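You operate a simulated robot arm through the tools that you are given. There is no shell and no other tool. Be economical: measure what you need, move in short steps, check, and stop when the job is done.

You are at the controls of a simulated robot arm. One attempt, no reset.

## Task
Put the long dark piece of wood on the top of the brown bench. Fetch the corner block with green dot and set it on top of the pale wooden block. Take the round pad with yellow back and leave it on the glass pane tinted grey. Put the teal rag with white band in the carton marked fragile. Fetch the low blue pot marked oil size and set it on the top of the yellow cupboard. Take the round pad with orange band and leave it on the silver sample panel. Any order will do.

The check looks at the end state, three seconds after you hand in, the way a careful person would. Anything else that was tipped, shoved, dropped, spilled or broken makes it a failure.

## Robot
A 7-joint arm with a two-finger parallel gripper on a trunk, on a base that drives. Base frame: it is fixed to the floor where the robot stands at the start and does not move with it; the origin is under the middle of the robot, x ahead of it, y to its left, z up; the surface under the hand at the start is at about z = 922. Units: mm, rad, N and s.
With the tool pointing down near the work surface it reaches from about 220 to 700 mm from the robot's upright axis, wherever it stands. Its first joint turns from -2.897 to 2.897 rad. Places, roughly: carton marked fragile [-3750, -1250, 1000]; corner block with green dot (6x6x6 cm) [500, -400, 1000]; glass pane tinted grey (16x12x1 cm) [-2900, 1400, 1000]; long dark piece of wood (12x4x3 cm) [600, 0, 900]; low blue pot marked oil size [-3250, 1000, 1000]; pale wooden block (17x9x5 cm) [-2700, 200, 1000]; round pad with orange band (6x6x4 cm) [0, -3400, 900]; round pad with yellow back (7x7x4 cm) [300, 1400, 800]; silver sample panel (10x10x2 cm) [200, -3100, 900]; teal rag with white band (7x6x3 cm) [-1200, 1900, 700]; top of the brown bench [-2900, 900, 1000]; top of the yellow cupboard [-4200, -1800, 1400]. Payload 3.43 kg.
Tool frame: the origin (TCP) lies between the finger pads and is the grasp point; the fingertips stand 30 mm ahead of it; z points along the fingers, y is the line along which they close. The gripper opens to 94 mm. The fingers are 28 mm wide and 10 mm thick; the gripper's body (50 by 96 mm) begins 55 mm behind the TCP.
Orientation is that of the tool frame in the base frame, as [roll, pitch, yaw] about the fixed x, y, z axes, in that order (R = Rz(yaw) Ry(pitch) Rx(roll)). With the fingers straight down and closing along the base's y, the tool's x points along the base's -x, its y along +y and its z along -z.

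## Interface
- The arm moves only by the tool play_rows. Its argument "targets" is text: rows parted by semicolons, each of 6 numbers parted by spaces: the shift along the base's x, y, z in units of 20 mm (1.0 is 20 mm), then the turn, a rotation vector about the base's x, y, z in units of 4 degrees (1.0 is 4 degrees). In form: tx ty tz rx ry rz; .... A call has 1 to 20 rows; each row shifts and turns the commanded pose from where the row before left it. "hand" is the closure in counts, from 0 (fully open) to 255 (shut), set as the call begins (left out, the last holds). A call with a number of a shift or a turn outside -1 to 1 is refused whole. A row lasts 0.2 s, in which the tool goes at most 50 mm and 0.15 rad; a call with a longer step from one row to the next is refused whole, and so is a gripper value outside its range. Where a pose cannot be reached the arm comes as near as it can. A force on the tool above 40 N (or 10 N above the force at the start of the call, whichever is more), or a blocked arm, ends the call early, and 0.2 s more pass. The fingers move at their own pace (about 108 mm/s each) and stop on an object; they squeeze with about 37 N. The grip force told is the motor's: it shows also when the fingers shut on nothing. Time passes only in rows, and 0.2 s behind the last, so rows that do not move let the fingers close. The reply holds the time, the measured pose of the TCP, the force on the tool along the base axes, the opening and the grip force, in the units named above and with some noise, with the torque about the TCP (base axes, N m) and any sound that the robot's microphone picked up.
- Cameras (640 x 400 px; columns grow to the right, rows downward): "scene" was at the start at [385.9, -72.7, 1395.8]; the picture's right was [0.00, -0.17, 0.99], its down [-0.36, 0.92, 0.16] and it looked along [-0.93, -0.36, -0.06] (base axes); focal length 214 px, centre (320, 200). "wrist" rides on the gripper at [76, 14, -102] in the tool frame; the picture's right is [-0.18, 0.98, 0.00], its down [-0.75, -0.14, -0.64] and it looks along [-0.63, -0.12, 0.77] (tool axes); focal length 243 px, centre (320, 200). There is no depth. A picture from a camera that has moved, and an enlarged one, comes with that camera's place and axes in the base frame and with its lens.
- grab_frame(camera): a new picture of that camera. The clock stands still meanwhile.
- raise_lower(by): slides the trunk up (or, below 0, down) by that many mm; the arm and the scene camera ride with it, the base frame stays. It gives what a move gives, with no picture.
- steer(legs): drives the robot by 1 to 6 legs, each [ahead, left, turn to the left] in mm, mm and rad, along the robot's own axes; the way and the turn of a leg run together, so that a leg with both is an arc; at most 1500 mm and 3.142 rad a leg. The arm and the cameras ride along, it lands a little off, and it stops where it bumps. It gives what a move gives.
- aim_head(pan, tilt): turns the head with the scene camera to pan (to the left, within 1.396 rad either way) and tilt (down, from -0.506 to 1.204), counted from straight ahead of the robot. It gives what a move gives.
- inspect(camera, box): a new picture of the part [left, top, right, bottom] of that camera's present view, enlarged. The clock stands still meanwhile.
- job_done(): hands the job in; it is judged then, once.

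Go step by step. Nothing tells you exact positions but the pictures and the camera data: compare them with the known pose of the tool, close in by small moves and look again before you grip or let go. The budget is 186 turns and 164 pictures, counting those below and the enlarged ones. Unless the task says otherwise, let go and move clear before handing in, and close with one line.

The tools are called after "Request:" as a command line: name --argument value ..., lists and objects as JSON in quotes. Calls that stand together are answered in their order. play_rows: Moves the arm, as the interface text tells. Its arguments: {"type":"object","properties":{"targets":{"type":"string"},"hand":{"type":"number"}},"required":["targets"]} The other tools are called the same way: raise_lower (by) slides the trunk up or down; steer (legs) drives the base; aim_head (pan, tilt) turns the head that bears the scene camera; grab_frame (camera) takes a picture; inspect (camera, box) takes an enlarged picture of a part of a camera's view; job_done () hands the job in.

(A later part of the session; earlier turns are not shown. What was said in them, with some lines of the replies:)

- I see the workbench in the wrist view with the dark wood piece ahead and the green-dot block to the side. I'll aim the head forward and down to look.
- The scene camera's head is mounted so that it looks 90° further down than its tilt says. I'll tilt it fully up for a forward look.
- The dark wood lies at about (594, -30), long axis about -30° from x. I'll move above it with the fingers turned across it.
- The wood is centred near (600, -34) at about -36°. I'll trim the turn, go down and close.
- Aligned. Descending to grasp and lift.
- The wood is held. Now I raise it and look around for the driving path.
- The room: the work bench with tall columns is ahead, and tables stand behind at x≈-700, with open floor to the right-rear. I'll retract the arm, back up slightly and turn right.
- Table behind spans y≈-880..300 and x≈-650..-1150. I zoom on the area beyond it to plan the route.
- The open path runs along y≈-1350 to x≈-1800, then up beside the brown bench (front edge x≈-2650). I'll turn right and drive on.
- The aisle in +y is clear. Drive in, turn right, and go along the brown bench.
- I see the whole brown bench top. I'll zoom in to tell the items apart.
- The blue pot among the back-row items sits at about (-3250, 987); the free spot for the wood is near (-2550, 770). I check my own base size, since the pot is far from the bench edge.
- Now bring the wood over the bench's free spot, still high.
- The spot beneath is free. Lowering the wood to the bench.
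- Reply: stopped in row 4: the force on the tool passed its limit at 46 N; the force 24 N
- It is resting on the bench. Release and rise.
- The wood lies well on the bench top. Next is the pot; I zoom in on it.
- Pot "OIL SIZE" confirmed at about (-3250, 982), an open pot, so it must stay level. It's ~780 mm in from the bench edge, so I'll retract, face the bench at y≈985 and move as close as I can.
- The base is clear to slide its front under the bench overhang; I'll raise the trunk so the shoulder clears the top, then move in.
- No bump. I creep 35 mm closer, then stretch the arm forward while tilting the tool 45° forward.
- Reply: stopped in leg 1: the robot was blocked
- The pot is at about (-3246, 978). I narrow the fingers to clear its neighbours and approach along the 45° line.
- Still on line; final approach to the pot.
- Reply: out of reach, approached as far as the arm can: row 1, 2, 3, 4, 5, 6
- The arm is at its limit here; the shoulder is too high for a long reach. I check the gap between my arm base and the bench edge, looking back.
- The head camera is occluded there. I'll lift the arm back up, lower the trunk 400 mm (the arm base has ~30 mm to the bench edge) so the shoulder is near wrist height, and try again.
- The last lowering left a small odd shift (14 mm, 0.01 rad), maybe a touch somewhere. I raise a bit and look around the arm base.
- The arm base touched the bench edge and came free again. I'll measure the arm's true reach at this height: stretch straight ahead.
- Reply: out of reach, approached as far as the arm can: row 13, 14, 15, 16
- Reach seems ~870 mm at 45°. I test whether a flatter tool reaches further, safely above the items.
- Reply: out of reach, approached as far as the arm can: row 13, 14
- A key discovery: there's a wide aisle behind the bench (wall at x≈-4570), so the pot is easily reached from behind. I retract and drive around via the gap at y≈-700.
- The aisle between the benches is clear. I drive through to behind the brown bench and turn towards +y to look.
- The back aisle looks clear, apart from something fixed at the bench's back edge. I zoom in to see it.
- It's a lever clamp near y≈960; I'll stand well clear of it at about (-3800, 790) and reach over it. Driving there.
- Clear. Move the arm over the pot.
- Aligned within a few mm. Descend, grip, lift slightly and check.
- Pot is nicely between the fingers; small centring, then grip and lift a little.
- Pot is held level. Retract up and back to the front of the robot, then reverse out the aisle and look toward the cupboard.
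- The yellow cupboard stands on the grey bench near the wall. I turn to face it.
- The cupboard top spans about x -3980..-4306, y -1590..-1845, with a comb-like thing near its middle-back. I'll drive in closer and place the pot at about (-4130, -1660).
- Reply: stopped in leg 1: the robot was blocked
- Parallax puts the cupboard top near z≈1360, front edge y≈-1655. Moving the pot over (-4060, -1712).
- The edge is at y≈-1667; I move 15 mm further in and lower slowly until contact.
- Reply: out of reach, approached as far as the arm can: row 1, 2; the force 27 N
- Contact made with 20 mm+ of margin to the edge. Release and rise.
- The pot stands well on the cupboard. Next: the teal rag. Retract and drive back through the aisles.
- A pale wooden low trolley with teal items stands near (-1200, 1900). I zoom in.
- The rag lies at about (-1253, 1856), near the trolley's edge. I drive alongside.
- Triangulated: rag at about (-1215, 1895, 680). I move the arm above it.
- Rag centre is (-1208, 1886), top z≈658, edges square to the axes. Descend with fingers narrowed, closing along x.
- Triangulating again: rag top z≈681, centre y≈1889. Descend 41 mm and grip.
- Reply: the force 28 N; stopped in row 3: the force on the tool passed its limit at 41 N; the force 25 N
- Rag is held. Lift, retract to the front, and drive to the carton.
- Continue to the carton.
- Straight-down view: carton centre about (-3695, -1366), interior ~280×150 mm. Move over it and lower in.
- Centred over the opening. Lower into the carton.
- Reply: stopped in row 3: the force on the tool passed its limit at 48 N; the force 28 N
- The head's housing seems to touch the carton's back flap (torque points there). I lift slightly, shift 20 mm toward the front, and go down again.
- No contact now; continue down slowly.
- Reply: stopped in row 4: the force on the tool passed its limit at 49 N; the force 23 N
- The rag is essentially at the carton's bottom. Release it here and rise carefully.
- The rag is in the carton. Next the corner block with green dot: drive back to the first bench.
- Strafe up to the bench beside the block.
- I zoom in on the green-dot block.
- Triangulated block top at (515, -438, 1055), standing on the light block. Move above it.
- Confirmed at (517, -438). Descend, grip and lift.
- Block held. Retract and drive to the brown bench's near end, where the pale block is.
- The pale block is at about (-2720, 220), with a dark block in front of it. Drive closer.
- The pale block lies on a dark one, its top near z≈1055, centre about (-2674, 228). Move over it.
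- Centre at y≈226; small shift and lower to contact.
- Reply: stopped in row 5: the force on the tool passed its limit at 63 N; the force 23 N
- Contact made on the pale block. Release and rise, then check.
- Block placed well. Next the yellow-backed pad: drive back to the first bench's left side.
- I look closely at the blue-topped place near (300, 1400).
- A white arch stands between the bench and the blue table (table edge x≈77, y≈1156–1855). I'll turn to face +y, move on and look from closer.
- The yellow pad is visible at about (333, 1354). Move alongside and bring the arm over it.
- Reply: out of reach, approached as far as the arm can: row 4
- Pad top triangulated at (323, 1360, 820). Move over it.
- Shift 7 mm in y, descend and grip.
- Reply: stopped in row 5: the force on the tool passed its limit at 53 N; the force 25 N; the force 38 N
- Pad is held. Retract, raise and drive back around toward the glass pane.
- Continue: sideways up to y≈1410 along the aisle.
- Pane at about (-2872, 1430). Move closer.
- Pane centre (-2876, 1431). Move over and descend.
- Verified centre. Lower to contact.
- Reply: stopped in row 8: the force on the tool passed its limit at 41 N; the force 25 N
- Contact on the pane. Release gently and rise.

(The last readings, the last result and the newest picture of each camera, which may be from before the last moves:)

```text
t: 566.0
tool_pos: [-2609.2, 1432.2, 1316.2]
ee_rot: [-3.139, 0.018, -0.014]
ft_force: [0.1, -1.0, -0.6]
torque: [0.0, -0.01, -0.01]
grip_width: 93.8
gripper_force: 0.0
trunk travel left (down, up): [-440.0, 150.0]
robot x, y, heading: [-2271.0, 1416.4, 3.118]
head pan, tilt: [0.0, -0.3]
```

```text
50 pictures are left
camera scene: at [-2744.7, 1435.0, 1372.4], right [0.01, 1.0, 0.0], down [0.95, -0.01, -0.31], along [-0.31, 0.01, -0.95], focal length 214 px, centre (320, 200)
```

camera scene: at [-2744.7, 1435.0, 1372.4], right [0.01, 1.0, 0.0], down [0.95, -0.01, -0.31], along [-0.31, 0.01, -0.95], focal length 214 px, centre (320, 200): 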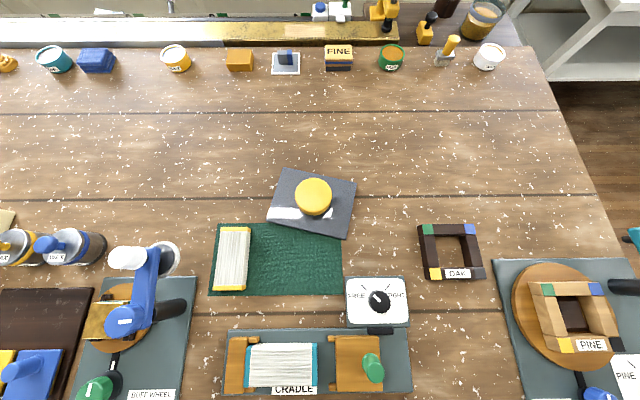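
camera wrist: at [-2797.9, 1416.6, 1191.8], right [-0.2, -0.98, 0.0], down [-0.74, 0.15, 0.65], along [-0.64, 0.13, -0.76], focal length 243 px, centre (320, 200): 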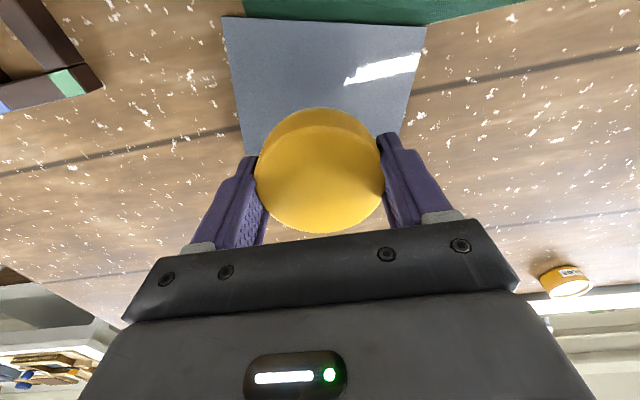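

Pad is on the pane. Last: the orange-banded pad. Drive back and toward the far right part of the room.

Request:
steer --legs '[[-275, 0, 0], [0, 1500, 0], [0, 1290, 0], [0, 0, 1.59], [0, 1300, 0]]'

Request:
aim_head --pan 1.1 --tilt -0.4

Request:
grab_frame --camera "scene"

Request:
aim_head --pan -1.0 --tilt -0.5

Request:
grab_frame --camera "scene"

```text
t: 591.0
tool_pos: [-714.0, -1695.6, 1318.0]
ee_rot: [-3.138, 0.017, 1.572]
ft_force: [-0.3, -0.2, -0.2]
torque: [0.01, 0.01, 0.01]
grip_width: 93.8
gripper_force: 0.0
trunk travel left (down, up): [-440.0, 150.0]
robot x, y, heading: [-704.1, -1357.4, -1.573]
head pan, tilt: [0.0, -0.3]
```

```text
t: 592.4
tool_pos: [-714.1, -1692.4, 1317.6]
ee_rot: [-3.138, 0.018, 1.573]
ft_force: [0.3, 0.2, 0.4]
torque: [0.0, 0.04, -0.04]
grip_width: 94.0
gripper_force: 0.1
trunk travel left (down, up): [-440.0, 150.0]
robot x, y, heading: [-703.0, -1354.1, -1.573]
head pan, tilt: [1.1, -0.4]
```

```text
49 pictures are left
camera scene: at [-650.2, -1833.9, 1417.7], right [-0.46, -0.02, -0.89], down [0.34, 0.92, -0.19], along [0.82, -0.39, -0.41], focal length 214 px, centre (320, 200)
```

scene: 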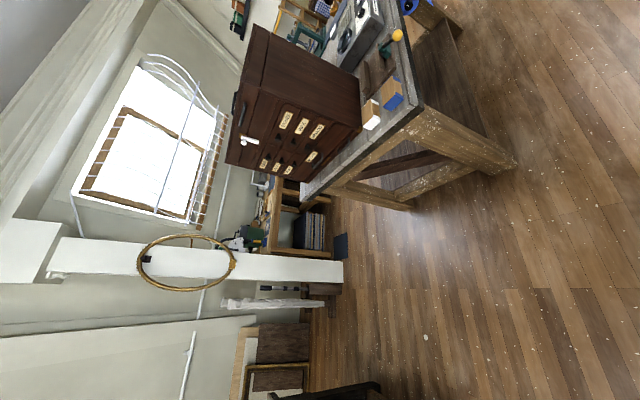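

```text
t: 594.4
tool_pos: [-712.7, -1693.6, 1317.9]
ee_rot: [-3.139, 0.018, 1.573]
ft_force: [-0.8, -1.0, 0.3]
torque: [-0.01, -0.02, 0.01]
grip_width: 94.0
gripper_force: 0.0
trunk travel left (down, up): [-440.0, 150.0]
robot x, y, heading: [-706.7, -1360.8, -1.575]
head pan, tilt: [-1.0, -0.499]
```

```text
48 pictures are left
camera scene: at [-771.8, -1841.2, 1415.3], right [-0.54, 0.01, 0.84], down [-0.41, 0.87, -0.27], along [-0.74, -0.49, -0.46], focal length 214 px, centre (320, 200)
```

scene: 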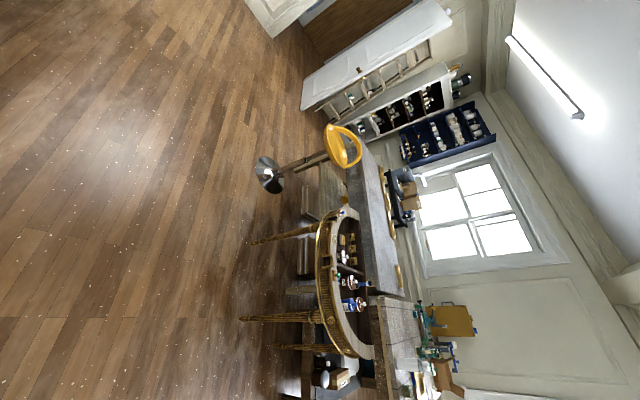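

The table with the chest begins at x≈-255, y≈-2500 and runs on in -y. I drive along its west side and look.

Request:
steer --legs '[[1500, 0, 0], [250, 0, 0]]'

Request:
aim_head --pan 0.9 --tilt 0.0

Request:
grab_frame --camera "scene"

```text
t: 603.1
tool_pos: [-716.6, -3419.6, 1316.5]
ee_rot: [-3.138, 0.017, 1.576]
ft_force: [-0.1, -0.6, -0.1]
torque: [0.08, 0.04, -0.01]
grip_width: 94.1
gripper_force: 0.0
trunk travel left (down, up): [-440.0, 150.0]
robot x, y, heading: [-706.7, -3081.4, -1.573]
head pan, tilt: [-1.0, -0.499]
```

```text
t: 605.0
tool_pos: [-716.5, -3418.7, 1318.2]
ee_rot: [-3.138, 0.017, 1.577]
ft_force: [-0.1, -0.9, 0.7]
torque: [-0.03, 0.02, 0.0]
grip_width: 94.0
gripper_force: 0.1
trunk travel left (down, up): [-440.0, 150.0]
robot x, y, heading: [-707.0, -3083.0, -1.572]
head pan, tilt: [0.901, 0.0]
```

```text
47 pictures are left
camera scene: at [-647.3, -3524.6, 1394.4], right [-0.62, -0.02, -0.78], down [0.0, 1.0, -0.02], along [0.78, -0.01, -0.62], focal length 214 px, centre (320, 200)
```

scene: 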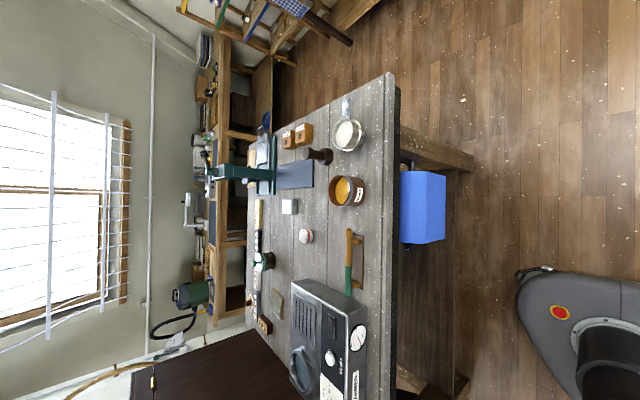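

Zoom in on the table's items.

Request:
inspect --camera "scene" --box '[230, 150, 400, 256]'

Request:
inspect --camera "scene" --box '[230, 220, 400, 326]'

```text
3.76 times, centred on (315, 203) of scene
camera zoom: at [-647.3, -3524.6, 1394.4], right [-0.62, -0.02, -0.78], down [0.0, 1.0, -0.02], along [0.78, -0.01, -0.62], focal length 807 px, centre (339, 189)
```

zoom: 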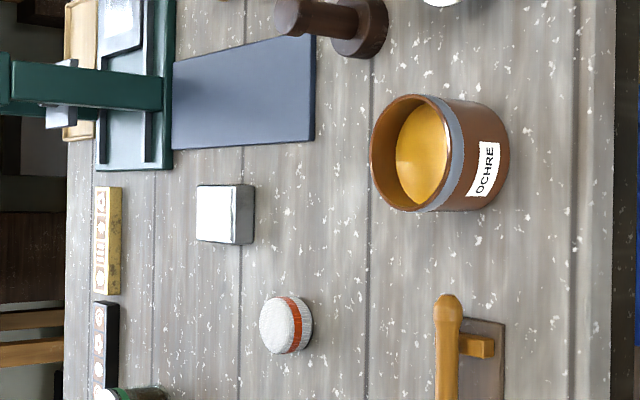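

```text
3.76 times, centred on (315, 273) of scene
camera zoom: at [-647.3, -3524.6, 1394.4], right [-0.62, -0.02, -0.78], down [0.0, 1.0, -0.02], along [0.78, -0.01, -0.62], focal length 807 px, centre (339, -75)
```

zoom: 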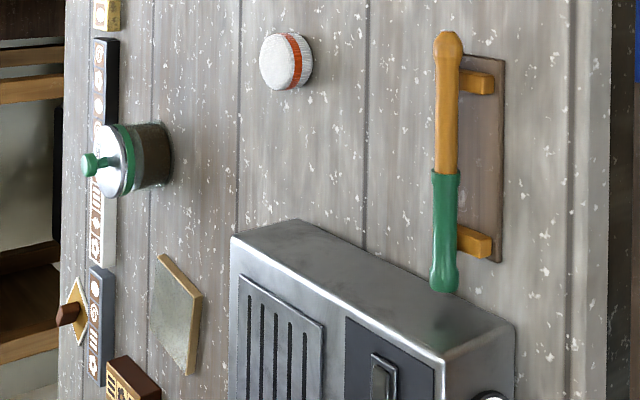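

The orange-banded pad and the silver square tile are both on this table. I turn to face the table and view from above.

Request:
steer --legs '[[0, 0, 1.573], [100, -130, 0]]'

Request:
play_rows --targets "1 0 0 0 0 0;1 0 0 0 0 0;1 0 0 0 0 0;1 0 0 0 0 0;1 0 0 0 0 0;1 0 0 0 0 0;1 0 0 0 0 0;1 0 0 0 0 0;1 0 0 0 0 0;1 0 0 0 0 0"

Request:
aim_head --pan 0 --tilt -0.4

Request:
grab_frame --camera "scene"

Request:
grab_frame --camera "wrist"

```text
t: 610.2
tool_pos: [-272.6, -3231.1, 1317.1]
ee_rot: [-3.14, 0.018, 3.12]
ft_force: [1.0, 0.3, -0.7]
torque: [0.02, 0.01, 0.02]
grip_width: 94.1
gripper_force: 0.1
trunk travel left (down, up): [-440.0, 150.0]
robot x, y, heading: [-609.4, -3210.6, -0.032]
head pan, tilt: [0.901, 0.0]
```

```text
t: 612.4
tool_pos: [-72.7, -3230.2, 1316.0]
ee_rot: [-3.138, 0.017, 3.121]
ft_force: [1.2, -0.7, -0.7]
torque: [0.04, 0.0, 0.01]
grip_width: 94.1
gripper_force: 0.0
trunk travel left (down, up): [-440.0, 150.0]
robot x, y, heading: [-611.3, -3212.9, -0.027]
head pan, tilt: [0.901, 0.0]
```

```text
t: 613.6
tool_pos: [-73.8, -3230.2, 1317.3]
ee_rot: [-3.139, 0.019, 3.12]
ft_force: [0.2, 0.1, -0.7]
torque: [0.01, 0.0, 0.0]
grip_width: 93.8
gripper_force: 0.1
trunk travel left (down, up): [-440.0, 150.0]
robot x, y, heading: [-606.6, -3216.3, -0.031]
head pan, tilt: [0.0, -0.4]
```

```text
44 pictures are left
camera scene: at [65.5, -3231.0, 1377.7], right [-0.02, -1.0, 0.0], down [-0.91, 0.02, -0.41], along [0.4, -0.01, -0.91], focal length 214 px, centre (320, 200)
```

scene: 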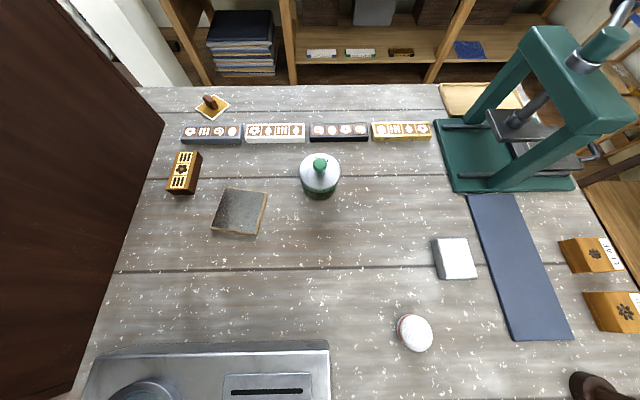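

```text
43 pictures are left
camera wrist: at [-152.6, -3213.6, 1418.4], right [0.2, 0.98, 0.0], down [0.74, -0.15, 0.66], along [0.64, -0.13, -0.76], focal length 243 px, centre (320, 200)
```

wrist: 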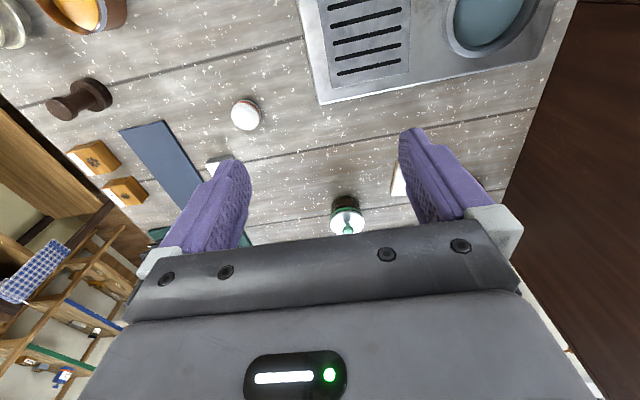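

Triangulated: pad top at (0, -3396, 938); tile centre about (244, -3050). I'll come closer, and use a 30° forward-tilted tool for both so that the far tile is reachable.

Request:
steer --legs '[[108, 100, 0.031]]'

Request:
raise_lower --by -70

Request:
play_rows --targets "-0.5 -0.9 -0.4 0 -0.5 0;-0.5 -0.9 -0.4 0 -0.5 0;-0.5 -0.9 -0.4 0 -0.5 0;-0.5 -0.9 -0.4 0 -0.5 0;-0.5 -0.9 -0.4 0 -0.5 0;-0.5 -0.9 -0.4 0 -0.5 0;-0.5 -0.9 -0.4 0 -0.5 0;-0.5 -0.9 -0.4 0 -0.5 0;-0.5 -0.9 -0.4 0 -0.5 0;-0.5 -0.9 -0.4 0 -0.5 0;-0.5 -0.9 -0.4 0 -0.5 0;-0.5 -0.9 -0.4 0 -0.5 0;-0.5 -0.9 -0.4 0 -0.5 0;-0.5 -0.9 -0.4 0 -0.5 0;0 -0.4 0 0 -0.5 0"

Request:
aim_head --pan 0 --tilt 0.3

Request:
grab_frame --camera "scene"

Request:
grab_frame --camera "wrist"

```text
t: 614.9
tool_pos: [36.6, -3115.3, 1316.0]
ee_rot: [-3.136, 0.014, -3.134]
ft_force: [0.4, -0.1, 0.1]
torque: [-0.04, 0.03, 0.02]
grip_width: 93.8
gripper_force: 0.1
trunk travel left (down, up): [-440.0, 150.0]
robot x, y, heading: [-501.3, -3116.4, 0.001]
head pan, tilt: [0.0, -0.4]
```

```text
t: 616.0
tool_pos: [34.3, -3115.6, 1246.8]
ee_rot: [-3.139, 0.017, -3.134]
ft_force: [-1.4, 0.8, -0.3]
torque: [0.0, -0.02, 0.0]
grip_width: 94.2
gripper_force: 0.1
trunk travel left (down, up): [-370.0, 220.0]
robot x, y, heading: [-502.9, -3110.2, -0.005]
head pan, tilt: [0.0, -0.4]
```

```text
t: 619.2
tool_pos: [-106.4, -3376.9, 1133.9]
ee_rot: [-3.134, 0.544, -3.132]
ft_force: [0.4, 0.0, -0.7]
torque: [0.0, 0.0, 0.06]
grip_width: 93.9
gripper_force: 0.1
trunk travel left (down, up): [-370.0, 220.0]
robot x, y, heading: [-501.9, -3113.3, 0.006]
head pan, tilt: [0.0, -0.4]
```

```text
t: 620.3
tool_pos: [-105.2, -3375.5, 1134.6]
ee_rot: [-3.132, 0.54, -3.132]
ft_force: [0.3, -0.2, -0.6]
torque: [0.0, 0.0, -0.01]
grip_width: 94.0
gripper_force: 0.1
trunk travel left (down, up): [-370.0, 220.0]
robot x, y, heading: [-499.3, -3112.7, -0.004]
head pan, tilt: [0.0, 0.3]
```

```text
42 pictures are left
camera scene: at [-56.5, -3374.0, 1210.3], right [0.0, -1.0, 0.01], down [-0.97, -0.01, -0.24], along [0.24, -0.01, -0.97], focal length 214 px, centre (320, 200)
```

scene: 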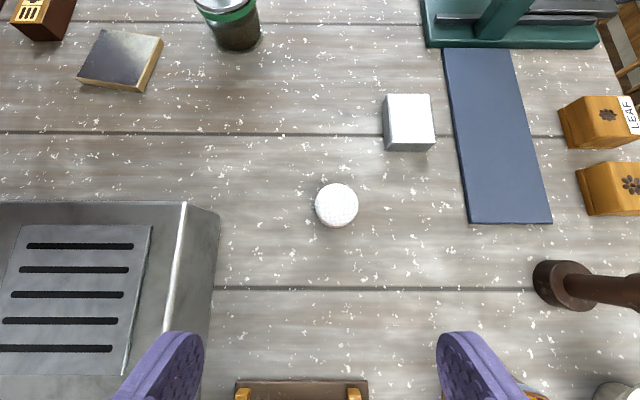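

```text
41 pictures are left
camera wrist: at [-224.9, -3362.2, 1183.9], right [0.15, 0.98, 0.09], down [0.32, -0.13, 0.94], along [0.94, -0.12, -0.33], focal length 243 px, centre (320, 200)
```

wrist: 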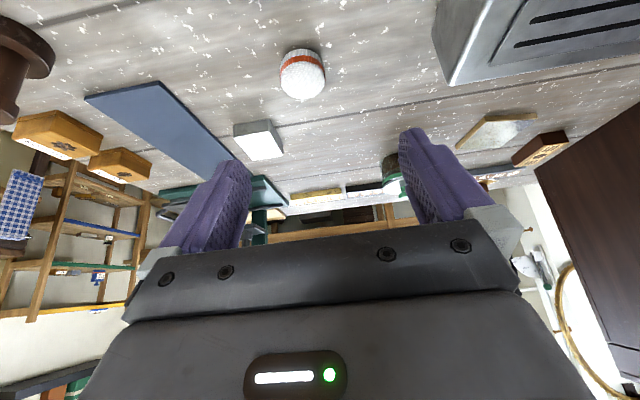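

Pad at (4, -3398). Approach with the tilted tool.

Request:
play_rows --targets "0.6 -0.14 -1 0 0 0;0.6 -0.14 -1 0 0 0;0.6 -0.14 -1 0 0 0;0.6 -0.14 -1 0 0 0;0.6 -0.14 -1 0 0 0;0.6 -0.14 -1 0 0 0;0.6 -0.14 -1 0 0 0;0.6 -0.14 -1 0 0 0"

Request:
grab_frame --camera "scene"

Request:
grab_frame --camera "wrist"

```text
t: 622.1
tool_pos: [-9.8, -3399.3, 974.8]
ee_rot: [-3.132, 0.541, -3.134]
ft_force: [0.4, 0.3, 0.6]
torque: [0.0, 0.01, -0.04]
grip_width: 93.9
gripper_force: 0.1
trunk travel left (down, up): [-370.0, 220.0]
robot x, y, heading: [-501.1, -3115.1, -0.004]
head pan, tilt: [0.0, 0.3]
```

```text
40 pictures are left
camera scene: at [40.3, -3396.9, 1049.9], right [0.0, -1.0, 0.01], down [-0.97, -0.01, -0.24], along [0.24, -0.01, -0.97], focal length 214 px, centre (320, 200)
```

scene: 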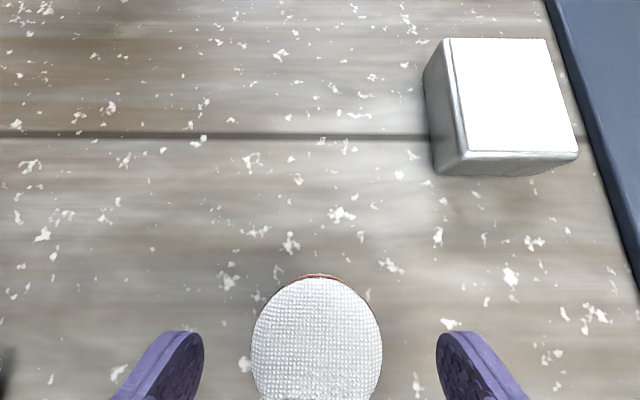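

```text
39 pictures are left
camera wrist: at [-128.0, -3385.1, 1023.6], right [0.15, 0.98, 0.09], down [0.32, -0.13, 0.94], along [0.94, -0.12, -0.33], focal length 243 px, centre (320, 200)
```

wrist: 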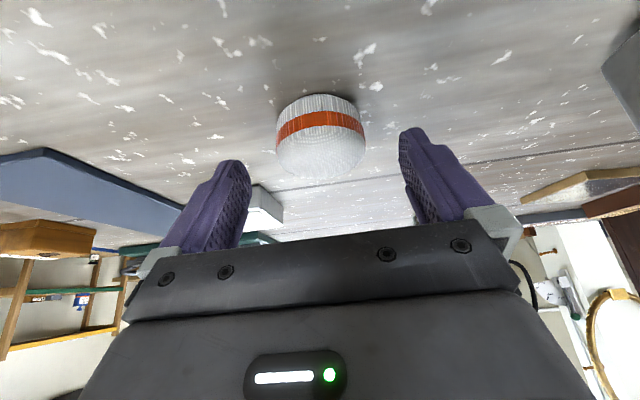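

Good alignment. Down 33 mm and grip.

Request:
play_rows --targets "0.1 0.05 -0.6 0 0 0;0.1 0 -0.6 0 0 0;0 0 -0.45 0 0 0"

Request:
play_rows --targets "0 0 0 0 0 0;0 0 0 0 0 0;0 0 0 0 0 0" --hand 255

Request:
play_rows --targets "0 0 0.4 0 0 0;0 0 0.8 0 0 0;0 0 0.8 0 0 0;0 0 1 0 0 0;0 0 1 0 0 0;0 0 1 0 0 0;0 0 1 0 0 0;0 0 1 0 0 0"

Request:
grab_frame --camera "wrist"

Request:
grab_frame --camera "scene"

```text
t: 622.8
tool_pos: [-6.5, -3397.9, 952.2]
ee_rot: [-3.13, 0.555, -3.132]
ft_force: [-20.1, 6.4, 35.7]
torque: [1.95, 0.55, 0.92]
grip_width: 94.1
gripper_force: 0.0
trunk travel left (down, up): [-370.0, 220.0]
robot x, y, heading: [-503.8, -3115.8, 0.002]
head pan, tilt: [0.0, 0.3]
stopped in row 3: the force on the tool passed its limit at 59 N (the readings are from after the stop); the commanded pose is now the measured one
```

```text
t: 623.1
tool_pos: [-3.0, -3390.0, 952.9]
ee_rot: [-3.134, 0.553, -3.125]
ft_force: [0.1, 7.1, 8.2]
torque: [-0.31, 0.09, -0.22]
grip_width: 53.1
gripper_force: 22.5
trunk travel left (down, up): [-370.0, 220.0]
robot x, y, heading: [-503.0, -3112.2, 0.003]
head pan, tilt: [0.0, 0.3]
stopped in row 1: the force on the tool passed its limit at 54 N (the readings are from after the stop); the commanded pose is now the measured one
```

```text
t: 623.4
tool_pos: [-0.5, -3391.9, 954.1]
ee_rot: [-3.135, 0.553, -3.126]
ft_force: [-6.9, 5.7, 19.7]
torque: [0.73, 0.18, 0.34]
grip_width: 52.3
gripper_force: 37.0
trunk travel left (down, up): [-370.0, 220.0]
robot x, y, heading: [-503.0, -3113.2, -0.001]
head pan, tilt: [0.0, 0.3]
stopped in row 1: the force on the tool passed its limit at 54 N (the readings are from after the stop); the commanded pose is now the measured one
```

```text
38 pictures are left
camera wrist: at [-121.3, -3378.2, 1000.6], right [0.14, 0.99, 0.09], down [0.31, -0.13, 0.94], along [0.94, -0.11, -0.32], focal length 243 px, centre (320, 200)
```

wrist: 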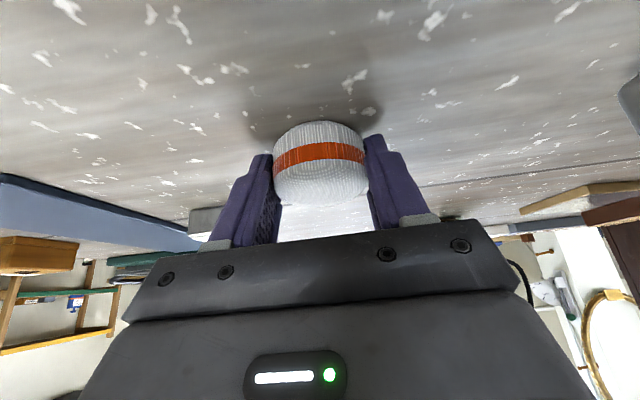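

```text
37 pictures are left
camera scene: at [46.8, -3388.7, 1028.9], right [0.01, -1.0, 0.01], down [-0.97, -0.01, -0.25], along [0.25, 0.0, -0.97], focal length 214 px, centre (320, 200)
```

scene: 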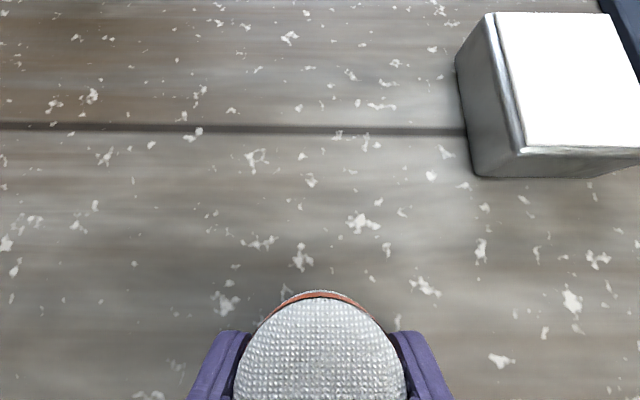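

The fingertip brushed the table; the pad is now gripped. Try lifting again gently.

Request:
play_rows --targets "0 0 0.2 0 0 0;0 0 0.3 0 0 0;0 0 0.5 0 0 0;0 0 0.8 0 0 0;0 0 1 0 0 0;0 0 1 0 0 0;0 0 1 0 0 0;0 0 1 0 0 0"

Request:
grab_frame --camera "scene"

Request:
grab_frame --camera "wrist"

```text
t: 625.2
tool_pos: [-2.4, -3393.0, 1066.6]
ee_rot: [-3.138, 0.55, -3.13]
ft_force: [-0.3, -1.1, 1.1]
torque: [-0.04, 0.0, -0.03]
grip_width: 52.5
gripper_force: 36.8
trunk travel left (down, up): [-370.0, 220.0]
robot x, y, heading: [-503.1, -3114.5, -0.002]
head pan, tilt: [0.0, 0.3]
```

```text
36 pictures are left
camera scene: at [48.1, -3390.1, 1142.0], right [0.01, -1.0, 0.0], down [-0.97, -0.01, -0.25], along [0.25, 0.0, -0.97], focal length 214 px, centre (320, 200)
```

scene: 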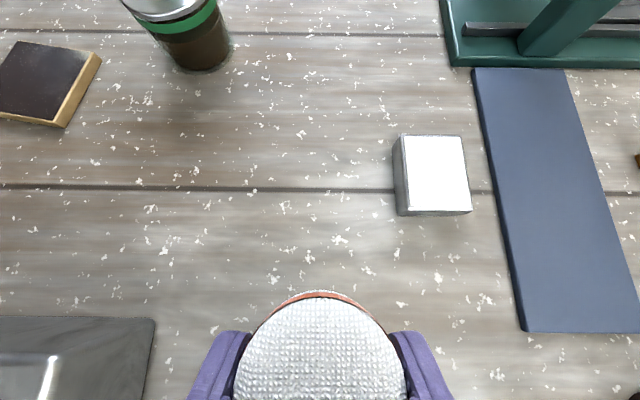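

```text
35 pictures are left
camera wrist: at [-120.0, -3379.3, 1114.3], right [0.15, 0.98, 0.09], down [0.31, -0.13, 0.94], along [0.94, -0.11, -0.32], focal length 243 px, centre (320, 200)
```

wrist: 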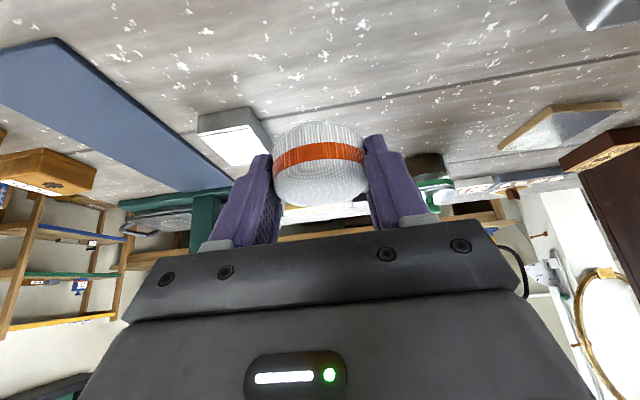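

Pad is held level. Move over the silver tile at about (238, -3057).

Request:
play_rows --targets "0.5 0.8 0.8 0 0 0;0.68 0.99 0.5 0 0 0;0.68 0.99 0.3 0 0 0;0.68 0.99 0 0 0 0;0.68 0.99 0 0 0 0;0.68 0.99 0 0 0 0;0.68 0.99 0 0 0 0;0.68 0.99 0 0 0 0;0.68 0.99 0 0 0 0;0.68 0.99 0 0 0 0;0.68 0.99 0 0 0 0;0.68 0.99 0 0 0 0;0.68 0.99 0 0 0 0;0.68 0.99 0 0 0 0;0.68 0.99 0 0 0 0;0.68 0.99 0 0 0 0;0.68 0.9 0 0 0 0"

Request:
grab_frame --camera "scene"

Request:
grab_frame --camera "wrist"

```text
t: 628.8
tool_pos: [228.9, -3061.5, 1099.4]
ee_rot: [-3.137, 0.547, -3.128]
ft_force: [0.7, -0.2, 0.1]
torque: [0.0, -0.03, 0.01]
grip_width: 52.4
gripper_force: 37.3
trunk travel left (down, up): [-370.0, 220.0]
robot x, y, heading: [-504.1, -3111.6, -0.003]
head pan, tilt: [0.0, 0.3]
```

```text
34 pictures are left
camera scene: at [277.5, -3058.2, 1174.9], right [0.01, -1.0, 0.01], down [-0.97, -0.01, -0.25], along [0.25, 0.0, -0.97], focal length 214 px, centre (320, 200)
```

scene: 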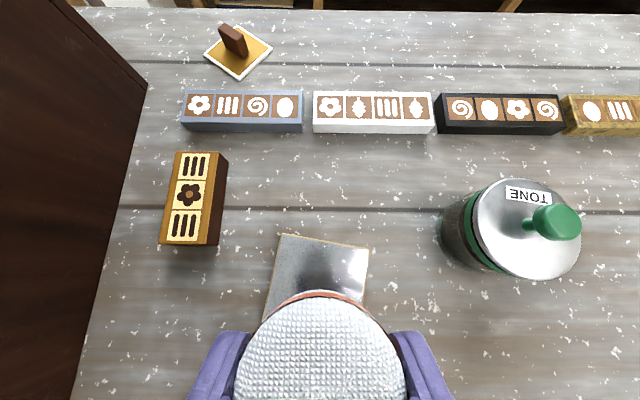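

```text
33 pictures are left
camera wrist: at [109.3, -3047.4, 1147.3], right [0.15, 0.98, 0.09], down [0.31, -0.13, 0.94], along [0.94, -0.11, -0.32], focal length 243 px, centre (320, 200)
```

wrist: 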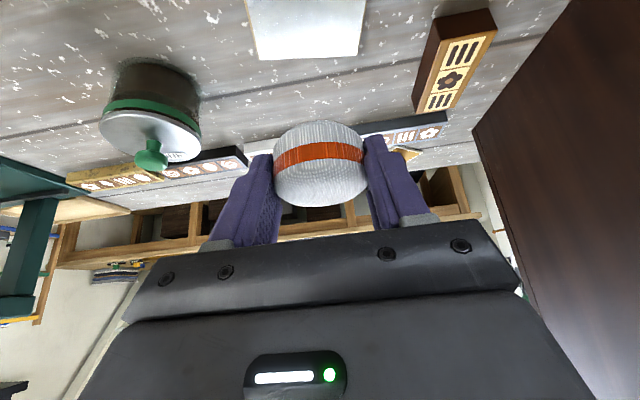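

Tile centre computed (243, -3058), top ≈ 932. Fine-adjust and lower.

Request:
play_rows --targets "0.3 0.18 -1 0 0 0;0 0 -1 0 0 0;0 0 -1 0 0 0;0 0 -1 0 0 0;0 0 -1 0 0 0"

Request:
grab_frame --camera "scene"

Request:
grab_frame --camera "wrist"

```text
t: 630.0
tool_pos: [233.2, -3057.9, 998.4]
ee_rot: [-3.136, 0.55, -3.129]
ft_force: [1.1, -0.2, 0.0]
torque: [-0.01, 0.0, -0.02]
grip_width: 52.4
gripper_force: 36.9
trunk travel left (down, up): [-370.0, 220.0]
robot x, y, heading: [-500.2, -3112.5, -0.002]
head pan, tilt: [0.0, 0.3]
```

```text
32 pictures are left
camera scene: at [281.6, -3055.3, 1074.4], right [0.01, -1.0, 0.0], down [-0.97, -0.01, -0.25], along [0.25, 0.0, -0.97], focal length 214 px, centre (320, 200)
```

scene: 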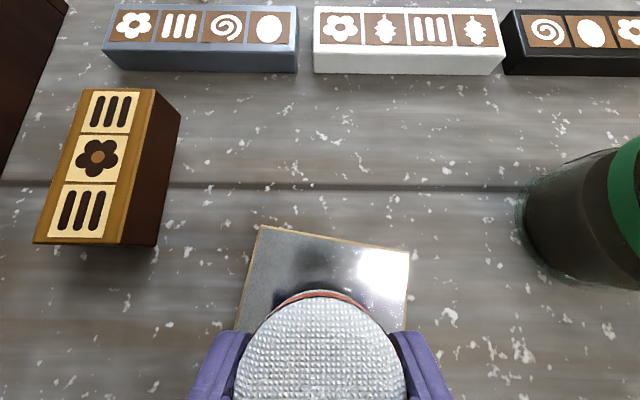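

```text
31 pictures are left
camera wrist: at [113.5, -3044.5, 1046.6], right [0.15, 0.98, 0.09], down [0.31, -0.13, 0.94], along [0.94, -0.11, -0.32], focal length 243 px, centre (320, 200)
```

wrist: 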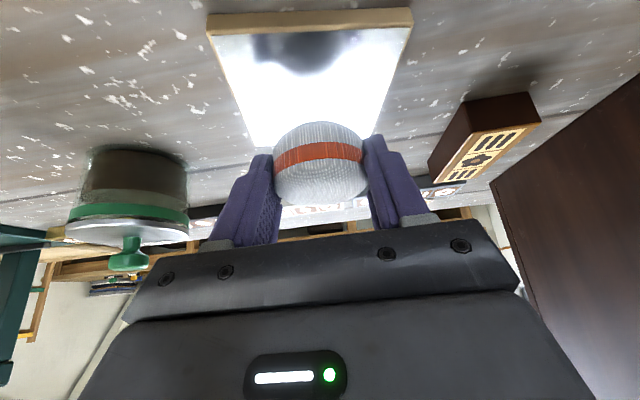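

Pad centre (≈243) is over the tile centre. Lower slowly to contact.

Request:
play_rows --targets "0 0 -0.2 0 0 0;0 0 -0.2 0 0 0;0 0 -0.2 0 0 0;0 0 -0.15 0 0 0;0 0 -0.15 0 0 0;0 0 -0.15 0 0 0;0 0 -0.15 0 0 0;0 0 -0.15 0 0 0;0 0 -0.15 0 0 0"

Request:
grab_frame --camera "wrist"

```text
t: 632.0
tool_pos: [232.9, -3057.7, 968.3]
ee_rot: [-3.135, 0.55, -3.129]
ft_force: [-0.4, 0.0, -0.2]
torque: [0.0, 0.01, 0.03]
grip_width: 52.6
gripper_force: 37.1
trunk travel left (down, up): [-370.0, 220.0]
robot x, y, heading: [-504.1, -3114.2, 0.002]
head pan, tilt: [0.0, 0.3]
```

```text
30 pictures are left
camera wrist: at [113.8, -3044.6, 1016.7], right [0.15, 0.98, 0.09], down [0.31, -0.13, 0.94], along [0.94, -0.11, -0.32], focal length 243 px, centre (320, 200)
```

wrist: 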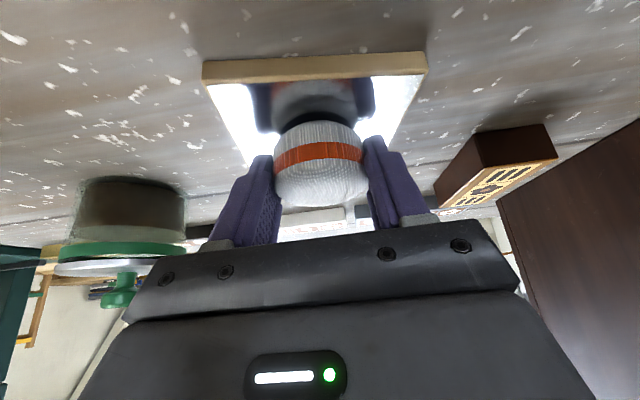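

Very close now (its reflection nearly meets it). Continue in small steps.

Request:
play_rows --targets "0 0 -0.12 0 0 0;0 0 -0.12 0 0 0;0 0 -0.12 0 0 0;0 0 -0.12 0 0 0;0 0 -0.12 0 0 0;0 0 -0.12 0 0 0;0 0 -0.12 0 0 0;0 0 -0.12 0 0 0;0 0 -0.12 0 0 0;0 0 -0.12 0 0 0"

Request:
grab_frame --camera "wrist"

```text
t: 633.2
tool_pos: [237.0, -3058.3, 965.1]
ee_rot: [-3.14, 0.565, -3.13]
ft_force: [0.0, 0.3, 16.5]
torque: [0.08, 0.2, 0.02]
grip_width: 52.4
gripper_force: 37.1
trunk travel left (down, up): [-370.0, 220.0]
robot x, y, heading: [-503.8, -3114.5, 0.001]
head pan, tilt: [0.0, 0.3]
stopped in row 6: the force on the tool passed its limit at 42 N (the readings are from after the stop); the commanded pose is now the measured one
```

```text
29 pictures are left
camera wrist: at [116.7, -3044.7, 1010.9], right [0.14, 0.98, 0.1], down [0.29, -0.14, 0.95], along [0.94, -0.11, -0.31], focal length 243 px, centre (320, 200)
```

wrist: 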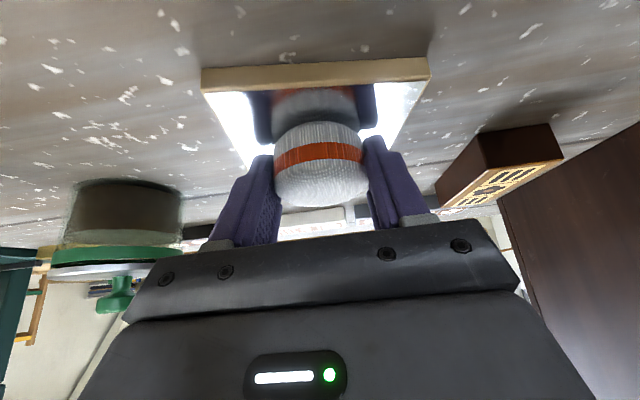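

Contact. Release and withdraw upward.

Request:
play_rows --targets "0 0 0.08 0 0 0;0 0 0 0 0 0;0 0 0 0 0 0" --hand 0

Request:
play_rows --targets "0 0 0.5 0 0 0;0 0 0.8 0 0 0;0 0 1 0 0 0;0 0 1 0 0 0;-0.5 0 1 0 0 0;-1 0 1 0 0 0;-1 0 1 0 0 0;-1 0 1 0 0 0;-1 0 1 0 0 0;-1 0 1 0 0 0;-1 0 1 0 0 0;-1 0 1 0 0.5 0;-1 0 1 0 0.5 0;-1 0 1 0 0.5 0"

Request:
grab_frame --camera "scene"

```text
t: 634.0
tool_pos: [236.2, -3059.7, 963.9]
ee_rot: [-3.138, 0.561, -3.13]
ft_force: [3.4, -6.8, 16.5]
torque: [0.56, -0.16, -0.21]
grip_width: 90.2
gripper_force: 0.0
trunk travel left (down, up): [-370.0, 220.0]
robot x, y, heading: [-500.6, -3111.4, -0.004]
head pan, tilt: [0.0, 0.3]
```

```text
t: 637.0
tool_pos: [44.9, -3057.6, 1231.0]
ee_rot: [-3.139, 0.454, -3.129]
ft_force: [-0.7, -0.6, -0.4]
torque: [-0.01, -0.02, -0.01]
grip_width: 93.9
gripper_force: 0.1
trunk travel left (down, up): [-370.0, 220.0]
robot x, y, heading: [-507.0, -3116.8, 0.001]
head pan, tilt: [0.0, 0.3]
```

```text
28 pictures are left
camera scene: at [99.0, -3055.1, 1301.3], right [0.01, -1.0, 0.0], down [-0.99, -0.01, -0.15], along [0.15, 0.0, -0.99], focal length 214 px, centre (320, 200)
```

scene: 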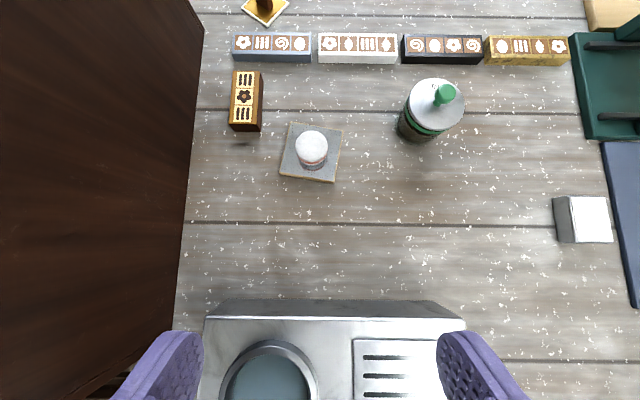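

The pad sits on the tile; one zoomed check.

Request:
inspect --camera "scene" --box '[250, 90, 390, 200]'

Request:
grab_frame --camera "wrist"

```text
3.64 times, centred on (320, 145) of scene
camera zoom: at [99.0, -3055.1, 1301.3], right [0.01, -1.0, 0.0], down [-0.99, -0.01, -0.15], along [0.15, 0.0, -0.99], focal length 780 px, centre (320, 400)
```

zoom: 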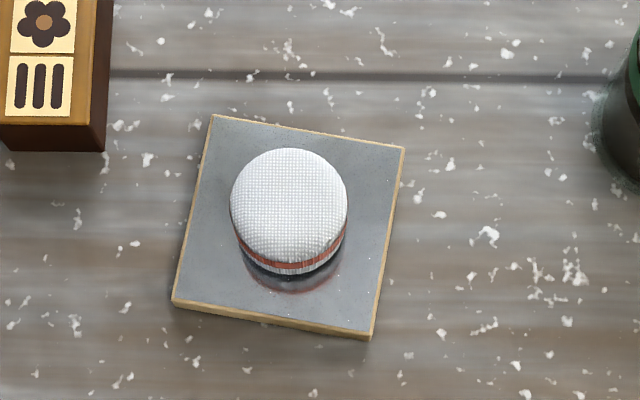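

```text
26 pictures are left
camera wrist: at [-71.0, -3044.4, 1289.9], right [0.15, 0.98, 0.08], down [0.4, -0.13, 0.91], along [0.9, -0.11, -0.41], focal length 243 px, centre (320, 200)
```

wrist: 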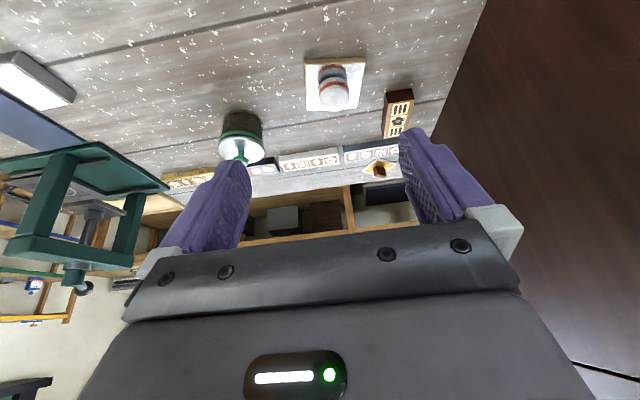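

All six pieces were seen in their places and the gripper is empty and clear, so I hand in.

Request:
job_done

```text
The job is handed in.
```

I put all six items in their places, saw each one there after letting go, and handed the job in with the gripper empty and clear.
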